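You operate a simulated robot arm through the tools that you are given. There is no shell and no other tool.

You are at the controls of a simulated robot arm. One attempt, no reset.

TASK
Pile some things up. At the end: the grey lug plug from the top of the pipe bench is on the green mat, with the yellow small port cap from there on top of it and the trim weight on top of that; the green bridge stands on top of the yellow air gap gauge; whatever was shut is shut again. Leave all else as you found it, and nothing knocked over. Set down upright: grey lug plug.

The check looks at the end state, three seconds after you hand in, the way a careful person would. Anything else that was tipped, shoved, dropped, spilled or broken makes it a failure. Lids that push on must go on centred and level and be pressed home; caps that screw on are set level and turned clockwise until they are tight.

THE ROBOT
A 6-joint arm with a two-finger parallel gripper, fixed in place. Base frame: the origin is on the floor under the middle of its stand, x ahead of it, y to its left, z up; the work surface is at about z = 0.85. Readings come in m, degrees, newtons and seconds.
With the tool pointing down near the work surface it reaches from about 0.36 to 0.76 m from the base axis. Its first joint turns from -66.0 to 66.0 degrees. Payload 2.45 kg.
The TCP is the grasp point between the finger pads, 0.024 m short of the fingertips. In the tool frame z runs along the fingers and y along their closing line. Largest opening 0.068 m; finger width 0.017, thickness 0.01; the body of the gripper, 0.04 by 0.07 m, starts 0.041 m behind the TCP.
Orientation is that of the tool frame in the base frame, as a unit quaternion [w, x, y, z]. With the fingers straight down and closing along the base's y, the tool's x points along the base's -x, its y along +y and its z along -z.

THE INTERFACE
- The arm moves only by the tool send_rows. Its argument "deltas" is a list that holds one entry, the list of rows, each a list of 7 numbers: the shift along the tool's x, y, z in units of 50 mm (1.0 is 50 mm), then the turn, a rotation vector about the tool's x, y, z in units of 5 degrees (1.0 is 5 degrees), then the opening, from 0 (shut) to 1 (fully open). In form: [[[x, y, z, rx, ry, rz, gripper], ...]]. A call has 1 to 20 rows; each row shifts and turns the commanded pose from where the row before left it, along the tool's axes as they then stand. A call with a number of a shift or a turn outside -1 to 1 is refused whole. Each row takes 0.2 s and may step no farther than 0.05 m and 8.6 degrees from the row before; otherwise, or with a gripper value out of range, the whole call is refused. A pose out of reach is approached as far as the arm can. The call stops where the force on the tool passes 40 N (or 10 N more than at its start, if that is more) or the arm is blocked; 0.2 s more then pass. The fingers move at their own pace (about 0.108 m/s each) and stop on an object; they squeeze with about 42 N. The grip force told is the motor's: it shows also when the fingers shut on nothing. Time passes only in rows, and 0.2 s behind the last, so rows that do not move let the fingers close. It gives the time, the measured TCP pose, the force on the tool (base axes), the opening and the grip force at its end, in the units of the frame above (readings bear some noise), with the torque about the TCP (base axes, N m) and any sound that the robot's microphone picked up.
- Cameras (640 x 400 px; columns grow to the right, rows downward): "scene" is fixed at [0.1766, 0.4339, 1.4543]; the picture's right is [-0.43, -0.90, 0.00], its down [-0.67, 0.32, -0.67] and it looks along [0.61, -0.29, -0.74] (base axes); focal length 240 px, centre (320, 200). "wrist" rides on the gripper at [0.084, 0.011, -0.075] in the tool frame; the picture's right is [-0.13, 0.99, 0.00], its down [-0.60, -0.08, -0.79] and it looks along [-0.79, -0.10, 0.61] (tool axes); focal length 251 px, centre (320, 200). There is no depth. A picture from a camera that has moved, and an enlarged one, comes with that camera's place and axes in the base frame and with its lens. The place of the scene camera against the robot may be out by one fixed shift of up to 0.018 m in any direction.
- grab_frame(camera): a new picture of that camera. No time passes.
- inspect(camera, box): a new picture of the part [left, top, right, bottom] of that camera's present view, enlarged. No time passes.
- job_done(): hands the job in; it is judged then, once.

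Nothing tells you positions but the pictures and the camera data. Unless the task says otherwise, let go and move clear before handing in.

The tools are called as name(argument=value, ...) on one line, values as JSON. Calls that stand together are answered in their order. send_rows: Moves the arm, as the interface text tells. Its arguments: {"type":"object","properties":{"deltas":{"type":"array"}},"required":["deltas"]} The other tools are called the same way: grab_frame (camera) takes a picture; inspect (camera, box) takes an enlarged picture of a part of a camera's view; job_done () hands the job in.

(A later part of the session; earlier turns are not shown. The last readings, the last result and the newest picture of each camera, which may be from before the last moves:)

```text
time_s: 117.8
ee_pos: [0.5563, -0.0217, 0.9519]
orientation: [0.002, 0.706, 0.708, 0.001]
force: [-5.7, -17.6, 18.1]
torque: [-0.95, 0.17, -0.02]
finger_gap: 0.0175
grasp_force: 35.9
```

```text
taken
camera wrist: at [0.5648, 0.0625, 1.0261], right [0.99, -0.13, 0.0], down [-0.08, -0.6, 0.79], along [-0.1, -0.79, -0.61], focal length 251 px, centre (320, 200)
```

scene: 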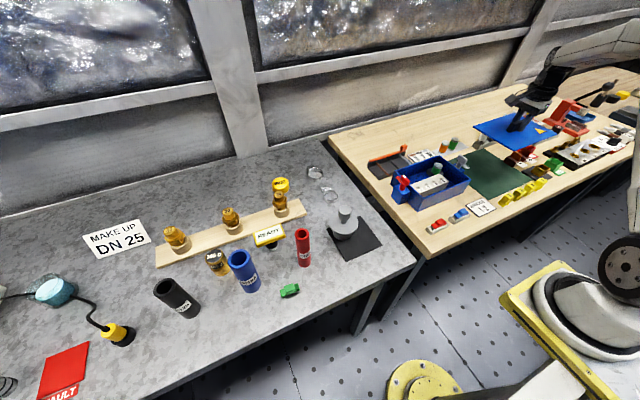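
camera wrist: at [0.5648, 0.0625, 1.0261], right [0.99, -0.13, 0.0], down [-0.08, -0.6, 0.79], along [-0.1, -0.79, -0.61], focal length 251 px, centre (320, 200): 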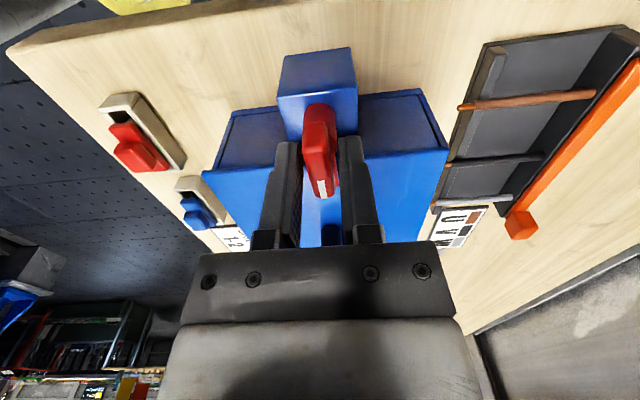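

The red latch is back across the lid. I'll release, rise, and go to the grey latch.

send_rows(deltas=[[[0, 0, 0, 0, 0, 0, 0.5], [0, 0, 0, 0, 0, 0, 0.5], [0, 0, -0.8, 0, 0, 0, 0.6], [0, 0, -0.8, 0, 0, 0, 0.6], [-0.96, -0.01, 0, 0, 0, 0, 0.6], [-0.96, -0.01, 0, 0, 0, 0, 0.6], [-0.96, 0, 0, 0, 0, 0, 0.6], [-0.96, 0, 0, 0, 0, 0, 0.6], [-0.96, 0, 0, 0, 0, 0, 0.6]]])

send_rows(deltas=[[[0, 0, 0, 0, 0, -1, 0.6], [0, 0, 0, 0, 0, -1, 0.6], [0, 0, 0, 0, 0, -1, 0.6], [0, 0, 0, 0, 0, -1, 0.6], [0, 0, 0, 0, 0, -1, 0.6], [0, 0, 0, 0, 0, -1, 0.6], [0, 0, 0, 0, 0, -1, 0.6], [0, 0, 0, 0, 0, -1, 0.6], [0, 0, 0, 0, 0, -1, 0.6], [0, 0, 0, 0, 0, -1, 0.6], [0, 0, 0, 0, 0, -1, 0.6], [0, 0, 0, 0, 0, -1, 0.6], [0, 0, 0, 0, 0, -1, 0.6], [0, 0, 0, 0, 0, -1, 0.6], [0, 0, 0, 0, 0, -1, 0.6], [0, 0, 0, 0, 0, -1, 0.6], [0, 0, 0, 0, 0, -1, 0.6], [0, 0, 0, 0, 0, -1, 0.6]]])

grab_frame(camera="wrist")

inspect(camera="wrist", box=[270, 20, 370, 120])

```text
time_s: 119.8
ee_pos: [0.5549, -0.26, 1.0346]
orientation: [0.002, 0.707, 0.707, 0.0]
force: [0.3, -0.3, 0.7]
torque: [-0.02, -0.03, 0.02]
finger_gap: 0.0408
grasp_force: 0.2
```

```text
time_s: 123.6
ee_pos: [0.5534, -0.2613, 1.0301]
orientation: [0.002, -0.002, 1.0, -0.001]
force: [-0.7, -0.4, 0.1]
torque: [0.0, 0.04, 0.0]
finger_gap: 0.0408
grasp_force: 0.1
```

```text
taken
camera wrist: at [0.4683, -0.2502, 1.1048], right [0.13, 0.99, 0.0], down [0.6, -0.08, 0.8], along [0.79, -0.1, -0.61], focal length 251 px, centre (320, 200)
```

wrist: 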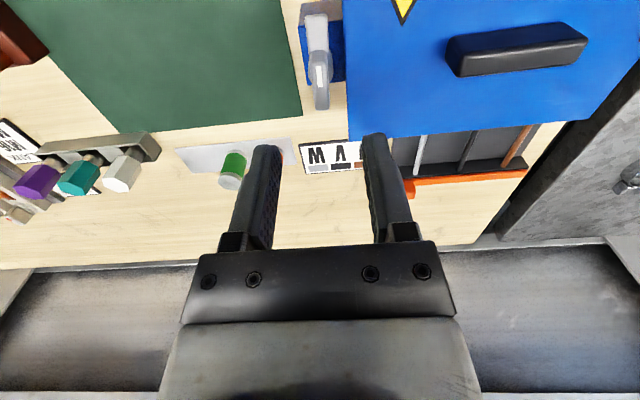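

```text
4.00 times, centred on (320, 70) of wrist
camera zoom: at [0.4683, -0.2502, 1.1048], right [0.13, 0.99, 0.0], down [0.6, -0.08, 0.8], along [0.79, -0.1, -0.61], focal length 1006 px, centre (320, 720)
```

zoom: 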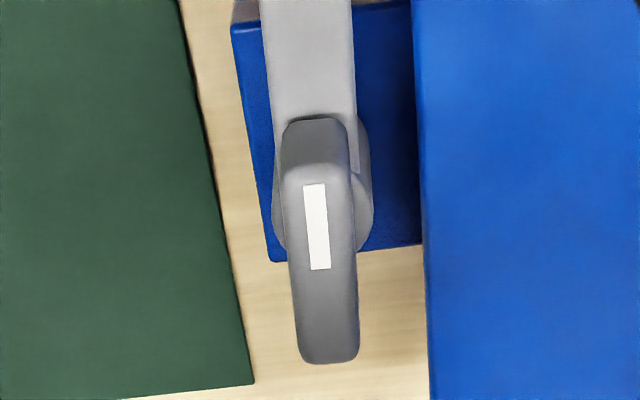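

The grey bar lies along x under the gripper. Lower, grip and turn it back likewise.

send_rows(deltas=[[[0, 0.01, 0.527, 0, 0, 0, 0.6], [0, 0.01, 0.527, 0, 0, 0, 0.6], [0, 0, 0.527, 0, 0, 0, 0.6], [0, 0, 0, 0, 0, 0, 0], [0, 0, 0, 0, 0, 0, 0], [0, 0, 0, 0, 0, 0, 0], [0, 0, 0, 0, 0, 1, 0], [0, 0, 0, 0, 0, 1, 0], [0, 0, 0, 0, 0, 1, 0], [0, 0, 0, 0, 0, 1, 0], [0, 0, 0, 0, 0, 0, 0.45], [0, 0, 0, 0, 0, 0, 0], [0, 0, 0, 0, 0, 0, 0], [0, 0, 0, 0, 0, 1, 0], [0, 0, 0, 0, 0, 1, 0], [0, 0, 0, 0, 0, 1, 0], [0, 0, 0, 0, 0, 1, 0], [0, 0, 0, 0, 0, 1, 0]]])

inspect(camera="wrist", box=[220, 30, 420, 230])

```text
time_s: 127.4
ee_pos: [0.5545, -0.2586, 0.954]
orientation: [0.004, 0.383, 0.924, -0.001]
force: [-1.6, -3.8, 11.8]
torque: [-0.8, -0.57, -0.01]
finger_gap: 0.0109
grasp_force: 31.6
```

```text
2.00 times, centred on (320, 130) of wrist
camera zoom: at [0.5009, -0.1925, 1.0271], right [0.79, 0.61, 0.0], down [0.37, -0.48, 0.8], along [0.49, -0.63, -0.6], focal length 503 px, centre (320, 340)
```

zoom: 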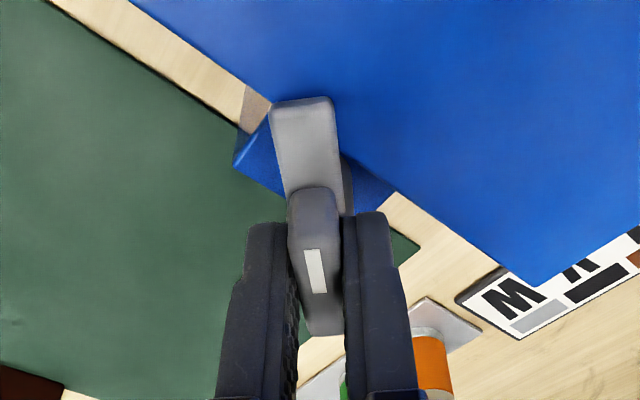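

Halfway back on the grey one as well. I'll finish its quarter turn, release, and rise.

send_rows(deltas=[[[0, 0, 0.04, 0, 0, 0, 0.45], [0, 0, 0, 0, 0, 0, 0], [0, 0, 0, 0, 0, 0, 0], [0, 0, 0, 0, 0, 1, 0], [0, 0, 0, 0, 0, 1, 0], [0, 0, 0, 0, 0, 1, 0], [0, 0, 0, 0, 0, 1, 0], [0, 0, 0, 0, 0, 1, 0], [0, 0, 0, 0, 0, 0, 0.45], [0, 0, 0, 0, 0, 0, 0], [0, 0, 0, 0, 0, 0, 0], [0, 0, 0, 0, 0, 1, 0], [0, 0, 0, 0, 0, 1, 0], [0, 0, 0, 0, 0, 1, 0], [0, 0, 0, 0, 0, 1, 0], [0, 0, 0, 0, 0, 0, 0.5], [0, 0, 0, 0, 0, 0, 0.5], [0, 0, -0.8, 0, 0, 0, 0.6], [0, 0, -0.8, 0, 0, 0, 0.6], [0, 0, -0.8, 0, 0, 0, 0.6]]])

grab_frame(camera="wrist")

inspect(camera="scene", box=[385, 140, 485, 220])

```text
time_s: 131.6
ee_pos: [0.5519, -0.2575, 1.0712]
orientation: [0.001, 0.706, 0.708, 0.0]
force: [-0.8, 0.2, 0.2]
torque: [0.0, -0.01, 0.01]
finger_gap: 0.0407
grasp_force: 0.1
```

```text
taken
camera wrist: at [0.5613, -0.1735, 1.1455], right [0.99, -0.13, 0.0], down [-0.08, -0.6, 0.79], along [-0.1, -0.79, -0.61], focal length 251 px, centre (320, 200)
```

wrist: 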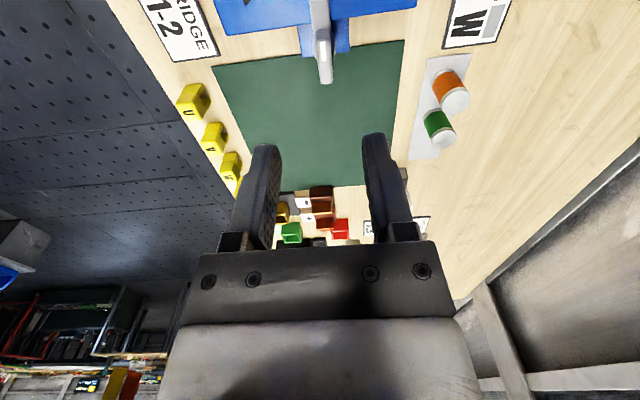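

```text
5.00 times, centred on (435, 180) of scene
camera zoom: at [0.1766, 0.4339, 1.4543], right [-0.43, -0.9, 0.0], down [-0.67, 0.32, -0.67], along [0.61, -0.29, -0.74], focal length 1198 px, centre (-255, 300)
```

zoom: 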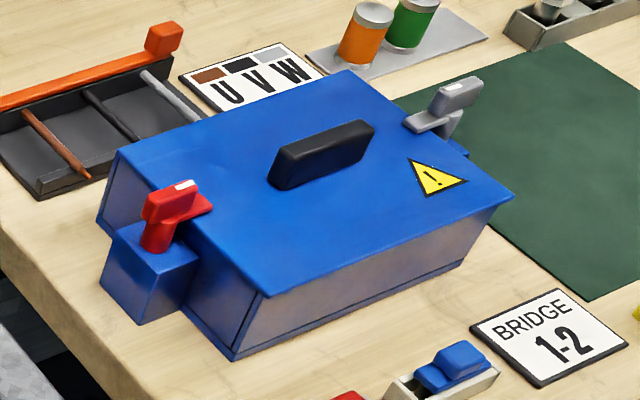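

Both latches are back across the lid, but the lid may have shifted a few millimetres compared with the start picture. I'll zoom in to compare.

inspect(camera="scene", box=[400, 170, 450, 215])

inspect(camera="scene", box=[440, 150, 490, 195])

inspect(camera="scene", box=[380, 140, 430, 185])

```text
8.89 times, centred on (425, 192) of scene
camera zoom: at [0.1766, 0.4339, 1.4543], right [-0.43, -0.9, 0.0], down [-0.67, 0.32, -0.67], along [0.61, -0.29, -0.74], focal length 2131 px, centre (-613, 267)
```

zoom: 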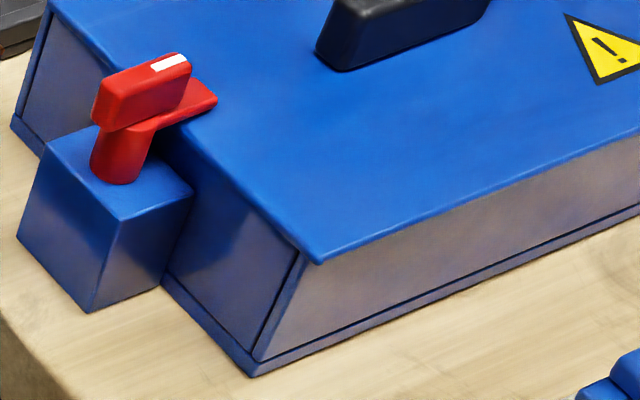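

```text
8.89 times, centred on (465, 172) of scene
camera zoom: at [0.1766, 0.4339, 1.4543], right [-0.43, -0.9, 0.0], down [-0.67, 0.32, -0.67], along [0.61, -0.29, -0.74], focal length 2131 px, centre (-969, 444)
```

zoom: 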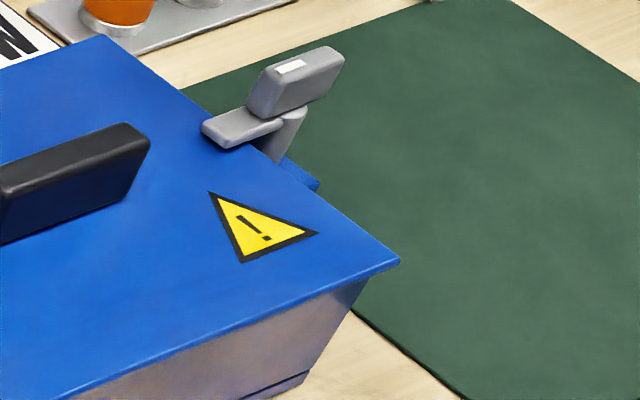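

```text
8.89 times, centred on (405, 162) of scene
camera zoom: at [0.1766, 0.4339, 1.4543], right [-0.43, -0.9, 0.0], down [-0.67, 0.32, -0.67], along [0.61, -0.29, -0.74], focal length 2131 px, centre (-436, 533)
```

zoom: 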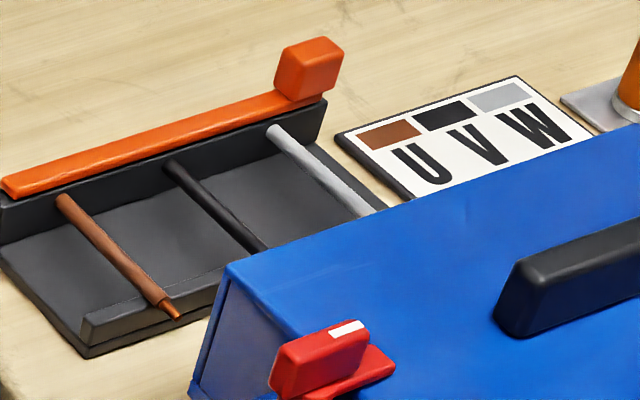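

I'll return to the exact earlier viewpoint over the red latch so I can compare the lid's position with the original picture.

send_rows(deltas=[[[0.93, 0.02, 0.12, 0, 0, 0, 1], [0.93, 0.02, 0.12, 0, 0, 0, 1], [0.93, 0.02, 0.12, 0, 0, 0, 1], [0.93, 0.02, 0.12, 0, 0, 0, 1], [0.95, 0.014, 0.15, 0, 0, 0, 1]]])

grab_frame(camera="wrist")

inspect(camera="wrist", box=[270, 10, 370, 110])

inspect(camera="wrist", box=[220, 60, 420, 220])

```text
time_s: 132.8
ee_pos: [0.5593, -0.022, 1.0401]
orientation: [0.001, 0.707, 0.707, 0.001]
force: [1.0, 0.1, -0.2]
torque: [-0.01, 0.0, -0.01]
finger_gap: 0.0681
grasp_force: 0.2
```

```text
taken
camera wrist: at [0.5686, 0.0605, 1.1143], right [0.99, -0.13, 0.0], down [-0.08, -0.6, 0.79], along [-0.1, -0.79, -0.61], focal length 251 px, centre (320, 200)
```

wrist: 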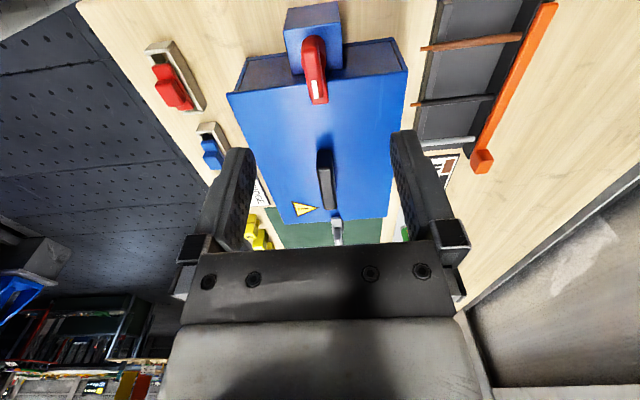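

```text
4.00 times, centred on (320, 60) of wrist
camera zoom: at [0.5686, 0.0605, 1.1143], right [0.99, -0.13, 0.0], down [-0.08, -0.6, 0.79], along [-0.1, -0.79, -0.61], focal length 1006 px, centre (320, 760)
```

zoom: 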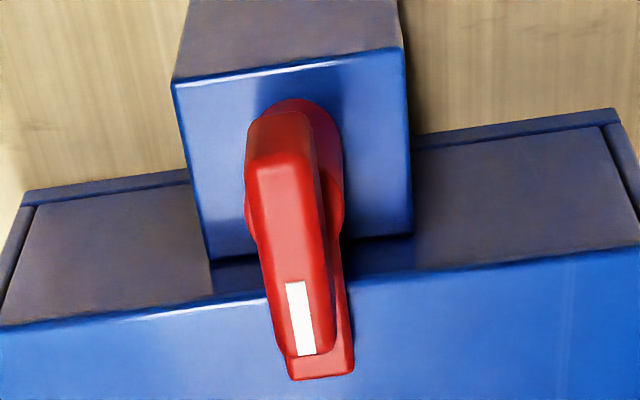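

```text
2.50 times, centred on (320, 140) of wrist
camera zoom: at [0.5686, 0.0605, 1.1143], right [0.99, -0.13, 0.0], down [-0.08, -0.6, 0.79], along [-0.1, -0.79, -0.61], focal length 629 px, centre (320, 350)
```

zoom: 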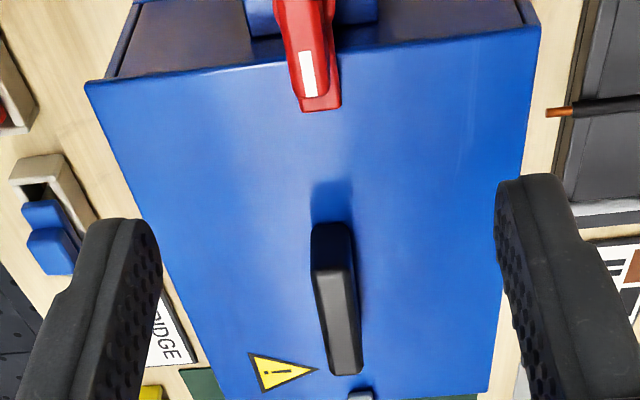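

Comparing with the original picture, the lid now sits about 3.4 mm too far toward the robot (−x), though level. I'll go to the handle and centre the lid again with the grip.

send_rows(deltas=[[[-0.8, -0.02, 0, 0, 0, 0, 0.6], [-0.8, -0.02, 0, 0, 0, 0, 0.6], [-0.78, -0.02, 0, 0, 0, 0, 0.6], [0, 0, 0.6, 0, 0, 0, 0.6], [0, 0, 0.6, 0, 0, 0, 0.6], [0, 0, 0.6, 0, 0, 0, 0.6]]])

send_rows(deltas=[[[0, 0, 0, 0, 0, 0, 0.6]]])

send_rows(deltas=[[[0, 0, 0, 0, 0, 0, 0.6]]])

grab_frame(camera="wrist")

```text
time_s: 134.2
ee_pos: [0.5604, -0.1436, 0.9511]
orientation: [0.002, 0.707, 0.708, 0.001]
force: [0.3, -0.3, 0.2]
torque: [-0.01, 0.01, 0.01]
finger_gap: 0.0408
grasp_force: 0.0
```

```text
time_s: 134.6
ee_pos: [0.5589, -0.1451, 0.9508]
orientation: [0.002, 0.706, 0.708, 0.001]
force: [-0.5, 1.1, 0.1]
torque: [0.01, 0.02, -0.02]
finger_gap: 0.0405
grasp_force: 0.0
```

```text
time_s: 135.0
ee_pos: [0.5581, -0.1442, 0.9506]
orientation: [0.002, 0.706, 0.709, 0.001]
force: [-0.7, 1.1, 0.2]
torque: [-0.02, 0.03, 0.0]
finger_gap: 0.0407
grasp_force: 0.0
```

```text
taken
camera wrist: at [0.5681, -0.0612, 1.0249], right [0.99, -0.13, 0.0], down [-0.08, -0.6, 0.79], along [-0.1, -0.79, -0.61], focal length 251 px, centre (320, 200)
```

wrist: 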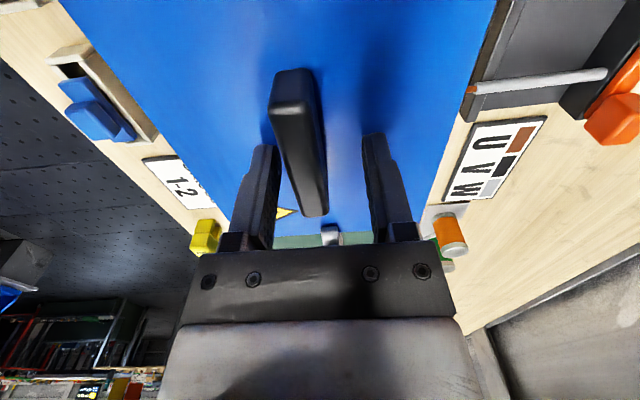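

I'm about 2.5 mm past the target in x; I'll correct and close so the fingers centre the handle.

send_rows(deltas=[[[0, -0.05, 0, 0, 0, 0, 0.6], [0, 0, 0, 0, 0, 0, 0.35], [0, 0, 0, 0, 0, 0, 0], [0, 0, 0, 0, 0, 0, 0], [0, 0, 0, 0, 0, 0, 0]]])

send_rows(deltas=[[[0, 0, 0, 0, 0, 0, 0]]])

inspect(camera="scene", box=[385, 140, 485, 220])

```text
time_s: 136.2
ee_pos: [0.5542, -0.1448, 0.9496]
orientation: [0.002, 0.707, 0.708, 0.002]
force: [-1.0, 0.7, -0.1]
torque: [-0.02, 0.05, 0.01]
finger_gap: 0.0156
grasp_force: 35.1
```

```text
time_s: 136.6
ee_pos: [0.5543, -0.1433, 0.9495]
orientation: [0.002, 0.706, 0.708, 0.0]
force: [-0.4, 0.4, -0.2]
torque: [-0.02, 0.0, -0.01]
finger_gap: 0.016
grasp_force: 35.3
```

```text
5.00 times, centred on (435, 180) of scene
camera zoom: at [0.1767, 0.4339, 1.4543], right [-0.43, -0.9, 0.0], down [-0.67, 0.32, -0.67], along [0.61, -0.29, -0.74], focal length 1198 px, centre (-255, 300)
```

zoom: 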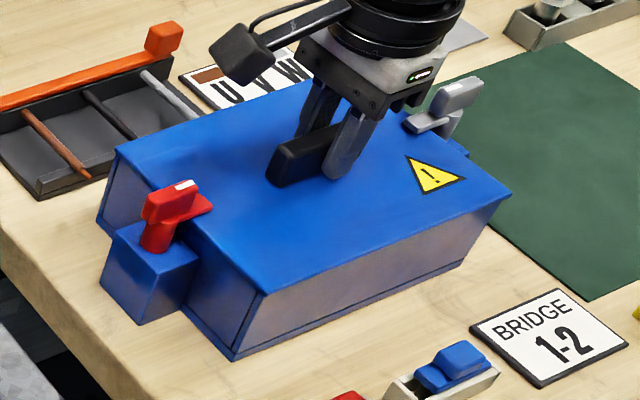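

Nearly back: about 1 mm more in +x is needed. I'll slide it that bit while gripping, then release and re-check from the reference viewpoint.

send_rows(deltas=[[[0, 0.025, 0, 0, 0, 0, 0], [0, 0, 0, 0, 0, 0, 0], [0, 0, 0, 0, 0, 0, 0.6], [0, 0, 0, 0, 0, 0, 0.6], [0, 0, -0.9, 0, 0, 0, 0.6], [0, 0, -0.9, 0, 0, 0, 0.6], [0.8, 0.01, 0, 0, 0, 0, 1], [0.8, 0.01, 0, 0, 0, 0, 1], [0.8, 0.0, 0, 0, 0, 0, 1]]])

inspect(camera="wrist", box=[220, 60, 420, 220])

inspect(camera="wrist", box=[270, 10, 370, 110])

```text
time_s: 138.6
ee_pos: [0.5523, -0.0222, 1.0389]
orientation: [0.002, 0.706, 0.708, 0.001]
force: [-0.4, 0.1, 0.3]
torque: [0.0, 0.03, 0.01]
finger_gap: 0.0683
grasp_force: 0.0
```

```text
2.50 times, centred on (320, 140) of wrist
camera zoom: at [0.5619, 0.0607, 1.1137], right [0.99, -0.13, 0.0], down [-0.08, -0.6, 0.79], along [-0.1, -0.79, -0.61], focal length 629 px, centre (320, 350)
```

zoom: 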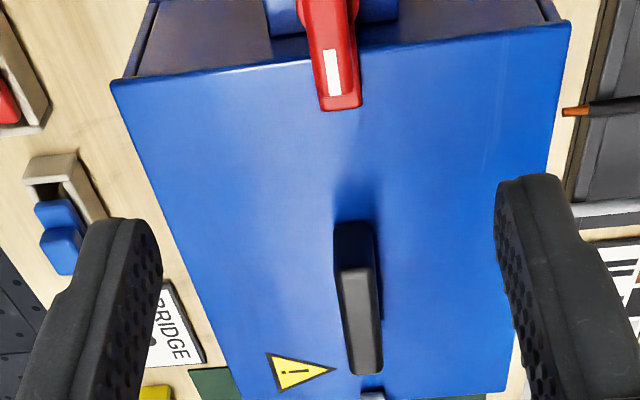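

```text
4.00 times, centred on (320, 60) of wrist
camera zoom: at [0.5619, 0.0607, 1.1137], right [0.99, -0.13, 0.0], down [-0.08, -0.6, 0.79], along [-0.1, -0.79, -0.61], focal length 1006 px, centre (320, 760)
```

zoom: 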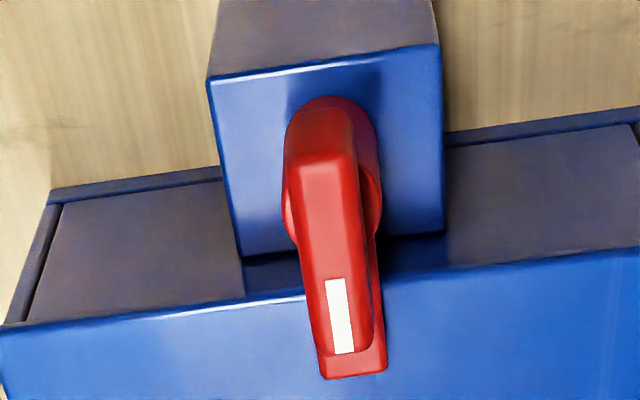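

The lid is back within about half a millimetre and both latches are shut. Next, the grey plug: I'll go over it and measure it.

send_rows(deltas=[[[0, 0, -0.4, 0, 0, -1, 1], [0, 0, -0.4, 0, 0, -1, 1], [0, 0, 0, 0, 0, -1, 1], [0, 0, 0, 0, 0, -1, 1], [0, 0, 0, 0, 0, -1, 1], [0, 0, 0, 0, 0, -1, 1], [0, 0, 0, 0, 0, -1, 1], [0, 0, 0, 0, 0, -1, 1], [0, 0, 0, 0, 0, -1, 1], [0, 0, 0, 0, 0, -1, 1], [0, 0, 0, 0, 0, -1, 1], [0, 0, 0, 0, 0, -1, 1], [0, 0, 0, 0, 0, -1, 1], [0, 0, 0, 0, 0, -1, 1], [0, 0, 0, 0, 0, -1, 1], [0, 0, 0, 0, 0, -1, 1], [0, 0, 0, 0, 0, -1, 1], [0, 0, 0, 0, 0, -1, 1]]])

send_rows(deltas=[[[0.33, 0.92, 0, 0, 0, 0, 1], [0.33, 0.92, 0, 0, 0, 0, 1], [0.33, 0.92, 0, 0, 0, 0, 1], [0.33, 0.92, 0, 0, 0, 0, 1], [0.33, 0.92, 0, 0, 0, 0, 1]]])

grab_frame(camera="wrist")

inspect(camera="wrist", box=[240, 20, 400, 180])

```text
time_s: 142.4
ee_pos: [0.5538, -0.0244, 1.0778]
orientation: [0.002, -0.002, 1.0, 0.0]
force: [-0.8, 0.5, 0.4]
torque: [0.01, 0.0, 0.0]
finger_gap: 0.0678
grasp_force: 0.0
```

```text
time_s: 143.6
ee_pos: [0.4728, 0.2033, 1.0777]
orientation: [0.001, 0.0, 1.0, -0.001]
force: [-0.1, 0.0, 0.7]
torque: [0.0, 0.01, -0.01]
finger_gap: 0.0682
grasp_force: 0.0
```

```text
taken
camera wrist: at [0.3881, 0.2134, 1.152], right [0.13, 0.99, 0.0], down [0.6, -0.08, 0.8], along [0.79, -0.1, -0.61], focal length 251 px, centre (320, 200)
```

wrist: 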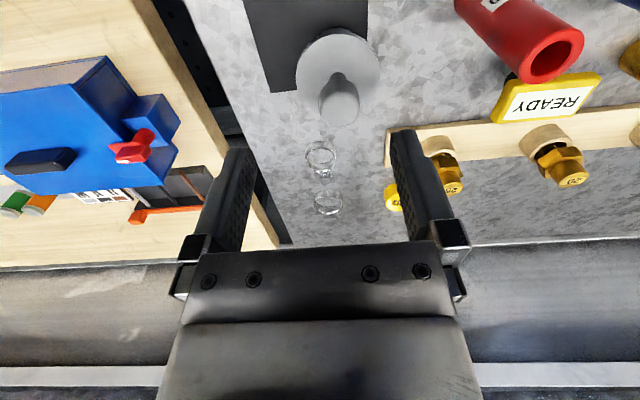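

```text
2.50 times, centred on (320, 100) of wrist
camera zoom: at [0.3881, 0.2134, 1.152], right [0.13, 0.99, 0.0], down [0.6, -0.08, 0.8], along [0.79, -0.1, -0.61], focal length 629 px, centre (320, 450)
```

zoom: 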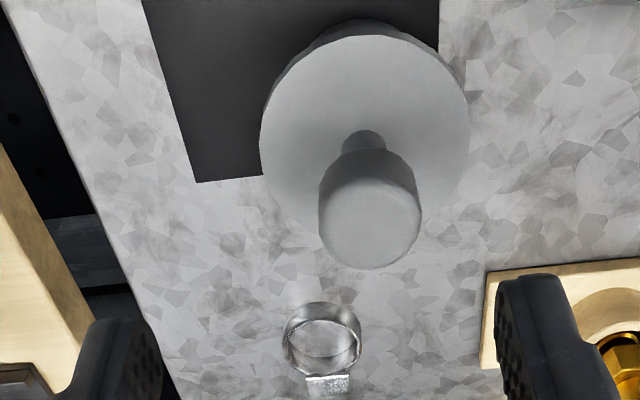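

The knob top is at about [0.509, 0.2165, 0.965]. I'll centre over it and go down in two stages.

send_rows(deltas=[[[-0.72, 0.264, 0, 0, 0, 0, 1], [0, 0, 0.7, 0, 0, 0, 1], [0, 0, 0.7, 0, 0, 0, 1]]])

grab_frame(camera="wrist")

inspect(camera="scene", box=[300, 150, 400, 250])

```text
time_s: 144.4
ee_pos: [0.5082, 0.2142, 1.0082]
orientation: [0.002, -0.001, 1.0, 0.0]
force: [1.0, -0.1, -0.3]
torque: [-0.02, 0.01, 0.0]
finger_gap: 0.0684
grasp_force: 0.0
```

```text
taken
camera wrist: at [0.424, 0.2254, 1.082], right [0.13, 0.99, 0.0], down [0.6, -0.08, 0.8], along [0.79, -0.1, -0.61], focal length 251 px, centre (320, 200)
```

wrist: 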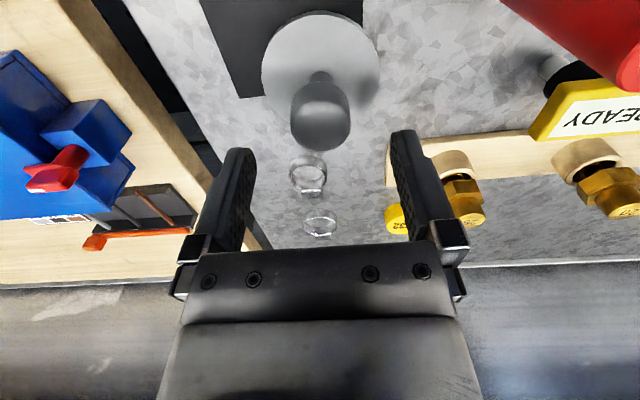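

```text
4.00 times, centred on (350, 200) of scene
camera zoom: at [0.1766, 0.4339, 1.4543], right [-0.43, -0.9, 0.0], down [-0.67, 0.32, -0.67], along [0.61, -0.29, -0.74], focal length 959 px, centre (200, 200)
```

zoom: 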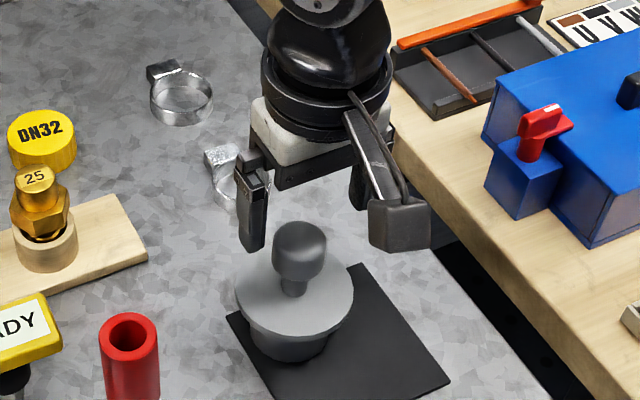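

Aligned within a millimetre or two. I'll go down over the knob and close.

send_rows(deltas=[[[-0.02, 0.02, 0.58, 0, 0, 0, 1], [0, 0, 0.58, 0, 0, 0, 1], [0, 0, 0, 0, 0, 0, 0], [0, 0, 0, 0, 0, 0, 0], [0, 0, 0, 0, 0, 0, 0]]])

send_rows(deltas=[[[0, 0, -0.2, 0, 0, 0, 0], [0, 0, -0.2, 0, 0, 0, 0]]])

inspect(camera="scene", box=[300, 150, 400, 250])

```text
time_s: 145.6
ee_pos: [0.5096, 0.22, 0.949]
orientation: [0.002, -0.001, 1.0, -0.001]
force: [0.5, -0.5, 0.1]
torque: [0.02, -0.08, -0.04]
finger_gap: 0.0351
grasp_force: 41.3
```

```text
time_s: 146.2
ee_pos: [0.5093, 0.221, 0.9692]
orientation: [0.002, -0.001, 1.0, -0.001]
force: [0.6, 0.2, -1.9]
torque: [0.01, 0.01, 0.0]
finger_gap: 0.0353
grasp_force: 42.0
```

```text
4.00 times, centred on (350, 200) of scene
camera zoom: at [0.1767, 0.4339, 1.4543], right [-0.43, -0.9, 0.0], down [-0.67, 0.32, -0.67], along [0.61, -0.29, -0.74], focal length 959 px, centre (200, 200)
```

zoom: 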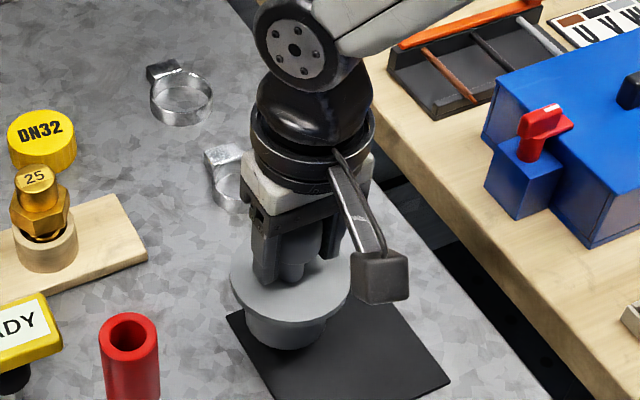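

The plug is held (about 2 N). I'll raise it well clear and carry it over the box to the mat.

send_rows(deltas=[[[0, 0, -0.8, 0, 0, 0, 0], [0, 0, -0.8, 0, 0, 0, 0], [0, 0, -0.8, 0, 0, 0, 0], [-0.016, -0.955, 0, 0, 0, 0, 0], [-0.016, -0.955, 0, 0, 0, 0, 0], [-0.016, -0.955, 0, 0, 0, 0, 0], [-0.016, -0.955, 0, 0, 0, 0, 0], [-0.016, -0.955, 0, 0, 0, 0, 0], [-0.016, -0.955, 0, 0, 0, 0, 0], [-0.016, -0.955, 0, 0, 0, 0, 0], [-0.016, -0.955, 0, 0, 0, 0, 0], [-0.016, -0.955, 0, 0, 0, 0, 0], [-0.016, -0.955, 0, 0, 0, 0, 0], [-0.016, -0.955, 0, 0, 0, 0, 0], [-0.016, -0.955, 0, 0, 0, 0, 0], [-0.016, -0.955, 0, 0, 0, 0, 0]]])

grab_frame(camera="scene")

grab_frame(camera="wrist")

```text
time_s: 149.6
ee_pos: [0.5217, -0.4002, 1.0901]
orientation: [0.002, -0.001, 1.0, -0.001]
force: [-0.3, 0.3, -1.8]
torque: [0.02, 0.01, 0.01]
finger_gap: 0.0353
grasp_force: 41.6
```

```text
taken
```

scene: 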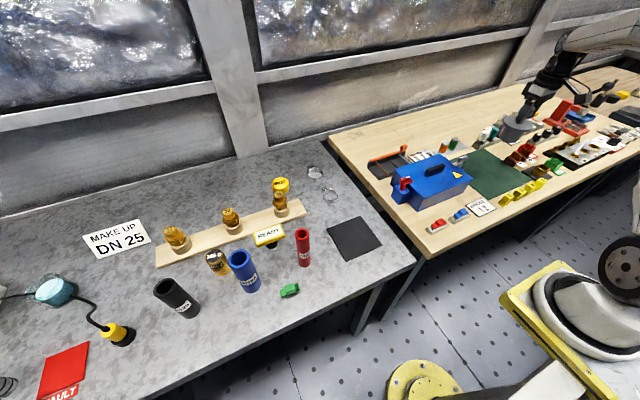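

```text
taken
camera wrist: at [0.4366, -0.3906, 1.1647], right [0.13, 0.99, 0.0], down [0.6, -0.08, 0.8], along [0.79, -0.1, -0.61], focal length 251 px, centre (320, 200)
```

wrist: 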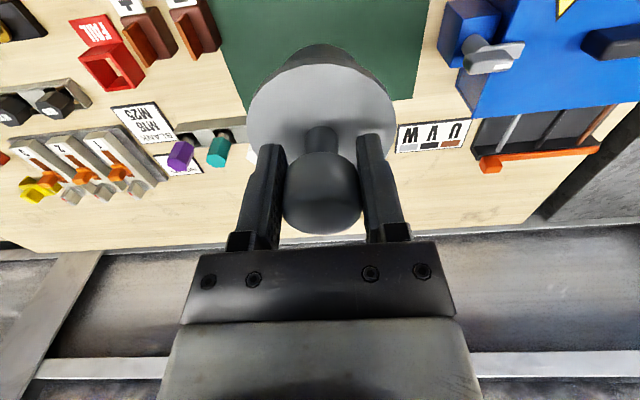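

The plug hangs upright over the mat at [0.522, −0.400]. I'll lower it and set it down softly.

send_rows(deltas=[[[0, 0, 0.87, 0, 0, 0, 0], [0, 0, 0.87, 0, 0, 0, 0], [0, 0, 0.87, 0, 0, 0, 0]]])

send_rows(deltas=[[[0, 0, 0.06, 0, 0, 0, 0], [0, 0, 0.06, 0, 0, 0, 0]]])

send_rows(deltas=[[[0, 0, 0.03, 0, 0, 0, 0], [0, 0, 0.03, 0, 0, 0, 0]]])

inspect(camera="scene", box=[440, 100, 560, 210])

```text
time_s: 150.4
ee_pos: [0.5221, -0.4005, 0.9608]
orientation: [0.002, -0.001, 1.0, 0.0]
force: [-0.1, 0.0, -2.1]
torque: [0.04, 0.0, -0.01]
finger_gap: 0.0351
grasp_force: 42.1
```

```text
time_s: 151.0
ee_pos: [0.5214, -0.4004, 0.9542]
orientation: [0.002, -0.001, 1.0, -0.001]
force: [-0.3, -0.2, -1.3]
torque: [-0.01, 0.01, 0.01]
finger_gap: 0.035
grasp_force: 41.9
```

```text
time_s: 151.6
ee_pos: [0.521, -0.4005, 0.9518]
orientation: [0.001, -0.001, 1.0, -0.001]
force: [-0.4, 0.4, -1.5]
torque: [0.02, -0.01, 0.02]
finger_gap: 0.0351
grasp_force: 42.0
```

```text
3.64 times, centred on (500, 155) of scene
camera zoom: at [0.1767, 0.4339, 1.4543], right [-0.43, -0.9, 0.0], down [-0.67, 0.32, -0.67], along [0.61, -0.29, -0.74], focal length 872 px, centre (-334, 364)
```

zoom: 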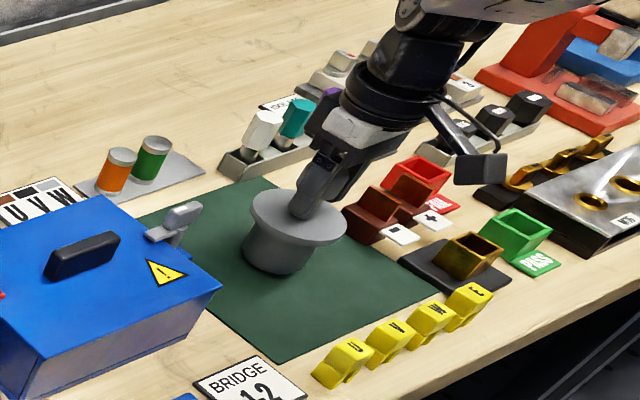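

Not touching yet; the plug is over the mat. I'll continue down in small steps.

send_rows(deltas=[[[0, 0, 0.03, 0, 0, 0, 0]]])

send_rows(deltas=[[[0, 0, 0.03, 0, 0, 0, 0]]])

send_rows(deltas=[[[0, 0, 0.03, 0, 0, 0, 0]]])

```text
time_s: 152.0
ee_pos: [0.5209, -0.3998, 0.9495]
orientation: [0.001, 0.0, 1.0, -0.001]
force: [0.4, -0.6, -1.2]
torque: [0.0, 0.01, -0.01]
finger_gap: 0.0352
grasp_force: 42.1
```

```text
time_s: 152.4
ee_pos: [0.5211, -0.4005, 0.9477]
orientation: [0.002, -0.002, 1.0, -0.001]
force: [0.6, 0.3, -1.1]
torque: [-0.01, 0.0, -0.01]
finger_gap: 0.0351
grasp_force: 42.1
```

```text
time_s: 152.8
ee_pos: [0.5214, -0.4008, 0.9474]
orientation: [0.002, -0.001, 1.0, -0.001]
force: [-1.0, 2.3, 1.9]
torque: [0.29, -0.01, 0.05]
finger_gap: 0.0353
grasp_force: 41.8
```

Contact felt. I'll open the fingers and rise straight up.

send_rows(deltas=[[[0, 0, 0, 0, 0, 0, 0.7], [0, 0, 0, 0, 0, 0, 1], [0, 0, 0, 0, 0, 0, 1], [0, 0, -0.7, 0, 0, 0, 1], [0, 0, -0.9, 0, 0, 0, 1], [0, 0, -0.9, 0, 0, 0, 1]]])

inspect(camera="scene", box=[440, 100, 560, 210])

grab_frame(camera="wrist")

```text
time_s: 154.2
ee_pos: [0.5184, -0.4057, 1.0723]
orientation: [0.002, -0.001, 1.0, -0.001]
force: [0.3, -0.6, 0.6]
torque: [-0.01, -0.01, 0.0]
finger_gap: 0.068
grasp_force: 0.1
```

```text
3.64 times, centred on (500, 155) of scene
camera zoom: at [0.1766, 0.4339, 1.4543], right [-0.43, -0.9, 0.0], down [-0.67, 0.32, -0.67], along [0.61, -0.29, -0.74], focal length 872 px, centre (-334, 364)
```

zoom: 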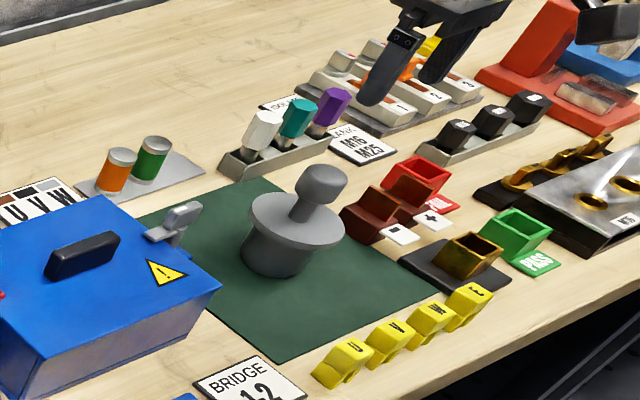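

```text
taken
camera wrist: at [0.4335, -0.3955, 1.1456], right [0.13, 0.99, 0.0], down [0.6, -0.08, 0.8], along [0.79, -0.1, -0.61], focal length 251 px, centre (320, 200)
```

wrist: 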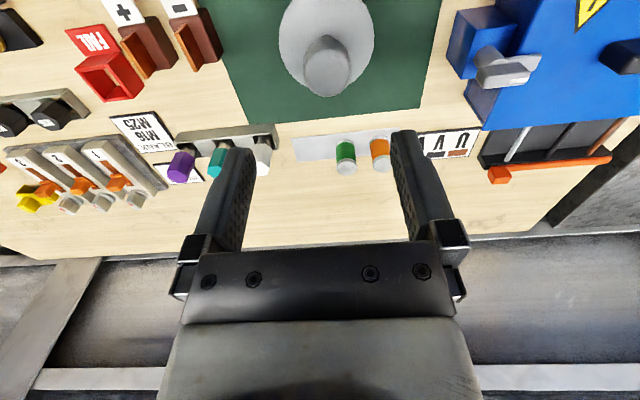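

The plug stands upright on the mat with its knob at about [0.5214, −0.4004]. I'll zoom to check it and calibrate my vision against that known spot.

inspect(camera="wrist", box=[260, 0, 390, 110])

inspect(camera="scene", box=[470, 130, 540, 190])

```text
3.64 times, centred on (325, 55) of wrist
camera zoom: at [0.4335, -0.3955, 1.1456], right [0.13, 0.99, 0.0], down [0.6, -0.08, 0.8], along [0.79, -0.1, -0.61], focal length 914 px, centre (302, 727)
```

zoom: 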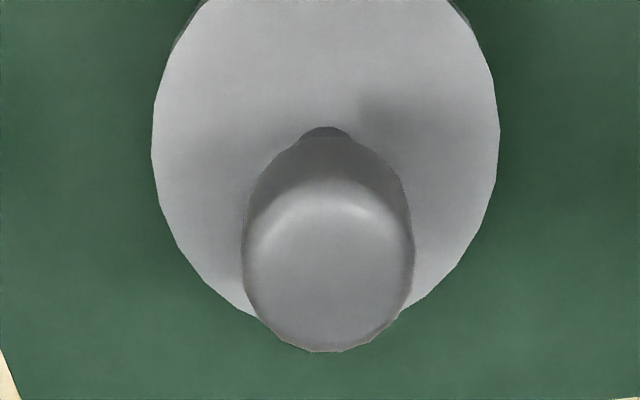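

```text
6.67 times, centred on (505, 160) of scene
camera zoom: at [0.1766, 0.4339, 1.4543], right [-0.43, -0.9, 0.0], down [-0.67, 0.32, -0.67], along [0.61, -0.29, -0.74], focal length 1598 px, centre (-913, 467)
```

zoom: 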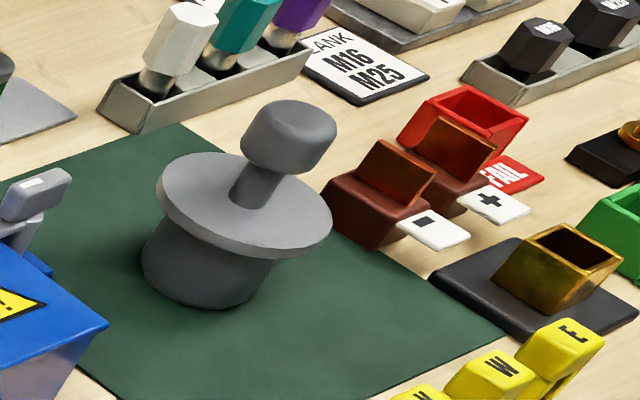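

Vision and the grip reading agree within a millimetre. Now the yellow cap at about [0.76, 0.316]: it's beyond vertical reach, so I'll go near it and tilt the tool outward about 20°.

send_rows(deltas=[[[-0.173, 0.966, 0, 0, 0, 0, 1], [-0.173, 0.966, 0, 0, 0, 0, 1], [-0.173, 0.966, 0, 0, 0, 0, 1], [-0.173, 0.966, 0, 0, 0, 0, 1], [-0.173, 0.966, 0, 0, 0, 0, 1], [-0.173, 0.966, 0, 0, 0, 0, 1], [-0.173, 0.966, 0, 0, 0, 0, 1], [-0.173, 0.966, 0, 0, 0, 0, 1], [-0.173, 0.966, 0, 0, 0, 0, 1], [-0.173, 0.966, 0, 0, 0, 0, 1], [-0.173, 0.966, 0, 0, 0, 0, 1], [-0.173, 0.966, 0, 0, 0, 0, 1], [-0.173, 0.966, 0, 0, 0, 0, 1], [-0.173, 0.966, 0, 0, 0, 0, 1], [0, 0, 0, 0, 0, -0.9, 1], [0, 0, 0, 0, 0, -0.9, 1], [0, 0, 0, 0, 0, -0.9, 1], [0, 0, 0, 0, 0, -0.9, 1], [0, 0, 0, 0, 0, -0.9, 1]]])

grab_frame(camera="wrist")

inspect(camera="wrist", box=[240, 60, 400, 220])

```text
time_s: 158.2
ee_pos: [0.6392, 0.2753, 1.0716]
orientation: [0.001, -0.196, 0.981, -0.001]
force: [0.7, 0.2, 0.3]
torque: [0.01, -0.03, -0.02]
finger_gap: 0.0681
grasp_force: 0.1
```

```text
taken
camera wrist: at [0.5564, 0.2521, 1.1452], right [-0.26, 0.96, 0.0], down [0.58, 0.16, 0.79], along [0.77, 0.21, -0.61], focal length 251 px, centre (320, 200)
```

wrist: 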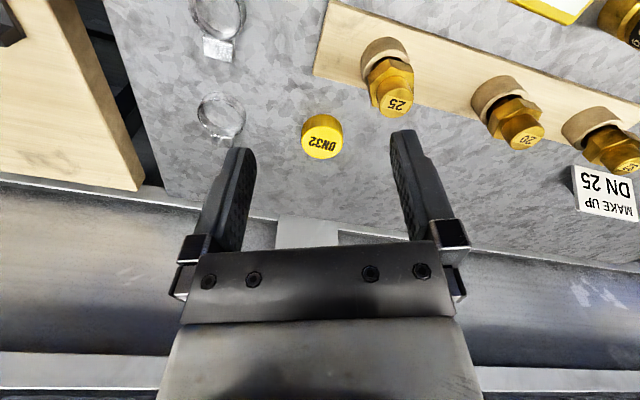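

```text
2.50 times, centred on (320, 140) of wrist
camera zoom: at [0.5564, 0.2521, 1.1452], right [-0.26, 0.96, 0.0], down [0.58, 0.16, 0.79], along [0.77, 0.21, -0.61], focal length 629 px, centre (320, 350)
```

zoom: 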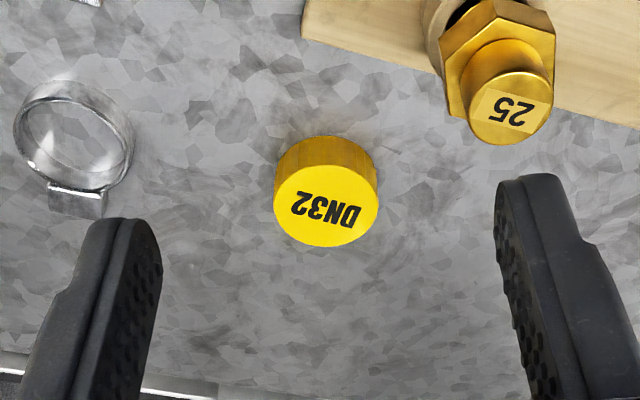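

The cap centre is at about [0.771, 0.314], r = 0.833, height about 24 mm. I'll tilt 25° outward and move to hover above it.

send_rows(deltas=[[[0, 0, 0, 0, -1, 0, 1], [0, 0, 0, 0, -1, 0, 1], [0, 0, 0, 0, -1, 0, 1], [0, 0, 0, 0, -1, 0, 1], [0, 0, 0, 0, -1, 0, 1], [-0.397, -0.074, 0.682, 0, 0, 0, 1], [-0.397, -0.074, 0.682, 0, 0, 0, 1], [-0.397, -0.074, 0.682, 0, 0, 0, 1], [-0.397, -0.074, 0.682, 0, 0, 0, 1]]])

grab_frame(camera="wrist")

inspect(camera="scene", box=[220, 120, 360, 240])

```text
time_s: 160.2
ee_pos: [0.7636, 0.3158, 0.9822]
orientation: [0.213, -0.191, 0.957, 0.041]
force: [-0.5, 0.2, 0.1]
torque: [-0.02, 0.01, 0.0]
finger_gap: 0.068
grasp_force: 0.0
```

```text
taken
camera wrist: at [0.6589, 0.2824, 1.0143], right [-0.27, 0.96, 0.05], down [0.22, 0.01, 0.97], along [0.94, 0.28, -0.22], focal length 251 px, centre (320, 200)
```

wrist: 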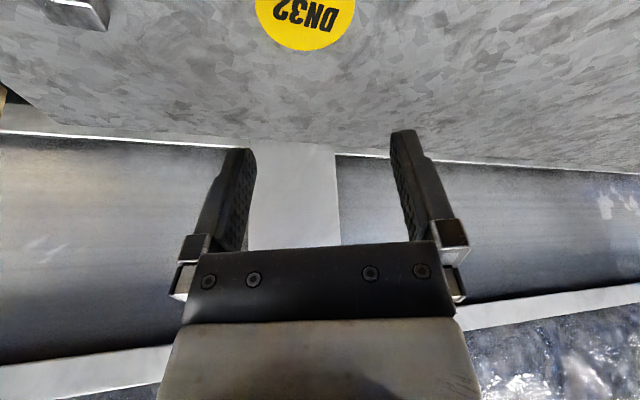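

```text
3.33 times, centred on (290, 180) of scene
camera zoom: at [0.1767, 0.4339, 1.4542], right [-0.43, -0.9, 0.0], down [-0.67, 0.32, -0.67], along [0.61, -0.29, -0.74], focal length 799 px, centre (420, 267)
```

zoom: 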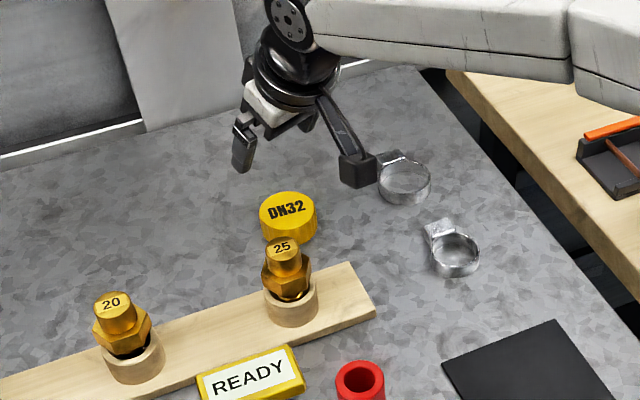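

The pose is reachable. The cap is a few millimetres to the tangential side; I'll correct and lower to just above it for a closer check.

send_rows(deltas=[[[0.305, -0.045, 0.652, 0, 0, 0, 1], [0.305, -0.045, 0.652, 0, 0, 0, 1]]])

grab_frame(camera="wrist")

inspect(camera="wrist", box=[220, 40, 420, 220])

inspect(camera="scene", box=[240, 130, 340, 220])

```text
time_s: 160.8
ee_pos: [0.7646, 0.3091, 0.9111]
orientation: [0.215, -0.191, 0.957, 0.041]
force: [0.5, -0.2, -0.1]
torque: [0.0, -0.02, -0.01]
finger_gap: 0.0679
grasp_force: 0.0
```

```text
taken
camera wrist: at [0.6597, 0.2766, 0.9434], right [-0.27, 0.96, 0.05], down [0.22, 0.01, 0.97], along [0.94, 0.28, -0.22], focal length 251 px, centre (320, 200)
```

wrist: 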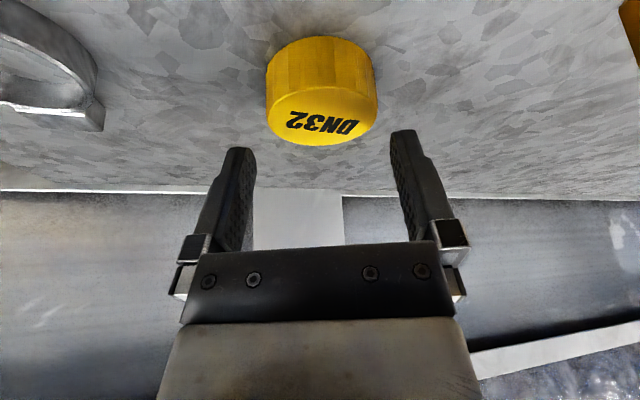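

```text
2.22 times, centred on (320, 130) of wrist
camera zoom: at [0.6597, 0.2766, 0.9434], right [-0.27, 0.96, 0.05], down [0.22, 0.01, 0.97], along [0.94, 0.28, -0.22], focal length 559 px, centre (320, 356)
```

zoom: 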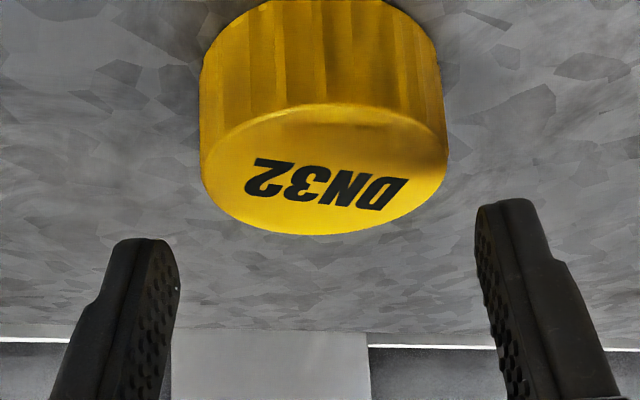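

```text
4.44 times, centred on (290, 175) of scene
camera zoom: at [0.1766, 0.4339, 1.4543], right [-0.43, -0.9, 0.0], down [-0.67, 0.32, -0.67], along [0.61, -0.29, -0.74], focal length 1065 px, centre (453, 311)
```

zoom: 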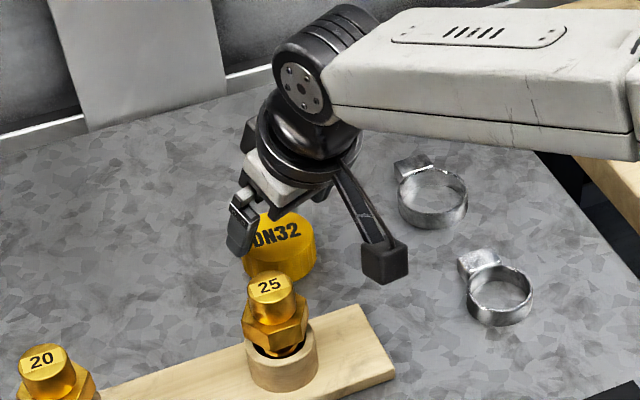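

The cap sits centred between the fingers. I'll lower the last 33 mm around it and close.

send_rows(deltas=[[[0.1, 0.014, 0.2, 0, 0, 0, 1], [0.1, 0.014, 0.2, 0, 0, 0, 1], [0.1, 0, 0.2, 0, 0, 0, 1]]])

grab_frame(camera="wrist")

inspect(camera="scene", box=[240, 130, 340, 220])

```text
time_s: 161.6
ee_pos: [0.7654, 0.3103, 0.8754]
orientation: [0.214, -0.192, 0.957, 0.042]
force: [0.6, -0.1, -1.2]
torque: [0.02, -0.01, 0.02]
finger_gap: 0.0679
grasp_force: 0.0
```

```text
taken
camera wrist: at [0.6606, 0.2771, 0.9075], right [-0.27, 0.96, 0.05], down [0.22, 0.01, 0.97], along [0.94, 0.28, -0.22], focal length 251 px, centre (320, 200)
```

wrist: 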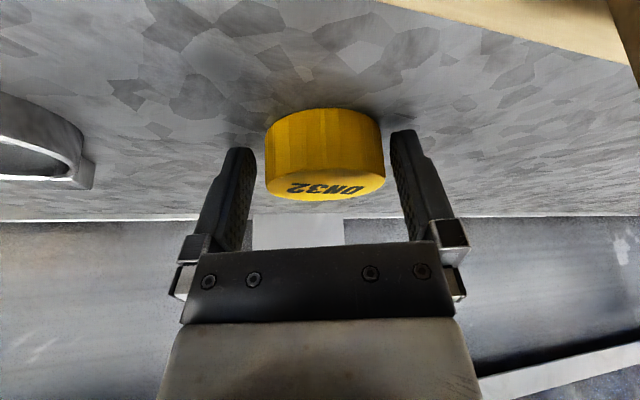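

```text
4.44 times, centred on (290, 175) of scene
camera zoom: at [0.1766, 0.4339, 1.4543], right [-0.43, -0.9, 0.0], down [-0.67, 0.32, -0.67], along [0.61, -0.29, -0.74], focal length 1065 px, centre (453, 311)
```

zoom: 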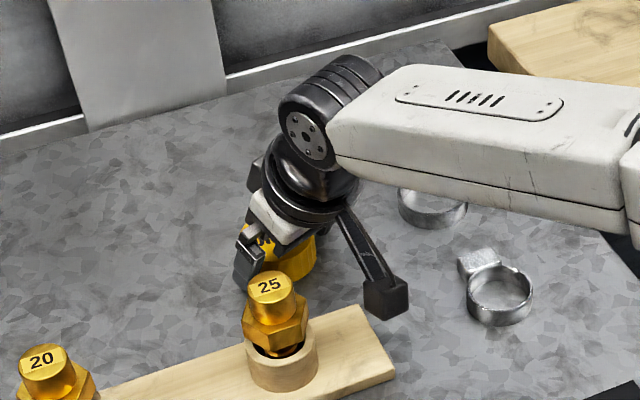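

The cap is between the fingers with similar gaps on both sides. I'll close and lift a little.

send_rows(deltas=[[[0, 0, 0, 0, 0, 0, 0.75], [0, 0, 0, 0, 0, 0, 0], [0, 0, 0, 0, 0, 0, 0], [0, 0, 0, 0, 0, 0, 0]]])

send_rows(deltas=[[[-0.085, 0, -0.181, 0, 0, 0, 0], [-0.085, 0, -0.181, 0, 0, 0, 0]]])

grab_frame(camera="wrist")

```text
time_s: 162.6
ee_pos: [0.7653, 0.3101, 0.8752]
orientation: [0.214, -0.192, 0.957, 0.041]
force: [-0.2, -0.9, -0.5]
torque: [0.01, -0.02, 0.01]
finger_gap: 0.0554
grasp_force: 42.3
```

```text
time_s: 163.2
ee_pos: [0.7645, 0.3082, 0.8975]
orientation: [0.214, -0.192, 0.957, 0.041]
force: [0.0, 0.1, -0.8]
torque: [-0.06, 0.0, 0.01]
finger_gap: 0.0552
grasp_force: 42.1
```

```text
taken
camera wrist: at [0.6601, 0.2753, 0.928], right [-0.27, 0.96, 0.05], down [0.22, 0.01, 0.97], along [0.94, 0.28, -0.22], focal length 251 px, centre (320, 200)
```

wrist: 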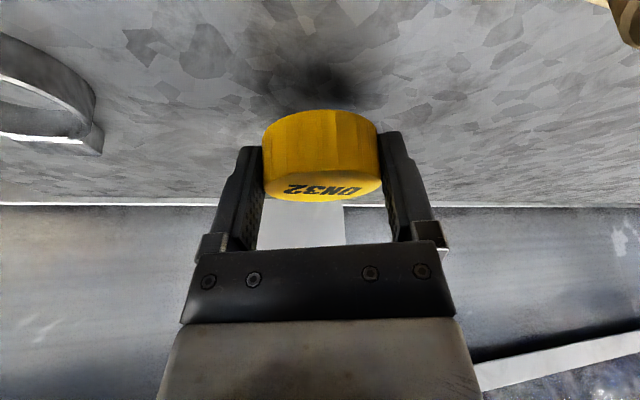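

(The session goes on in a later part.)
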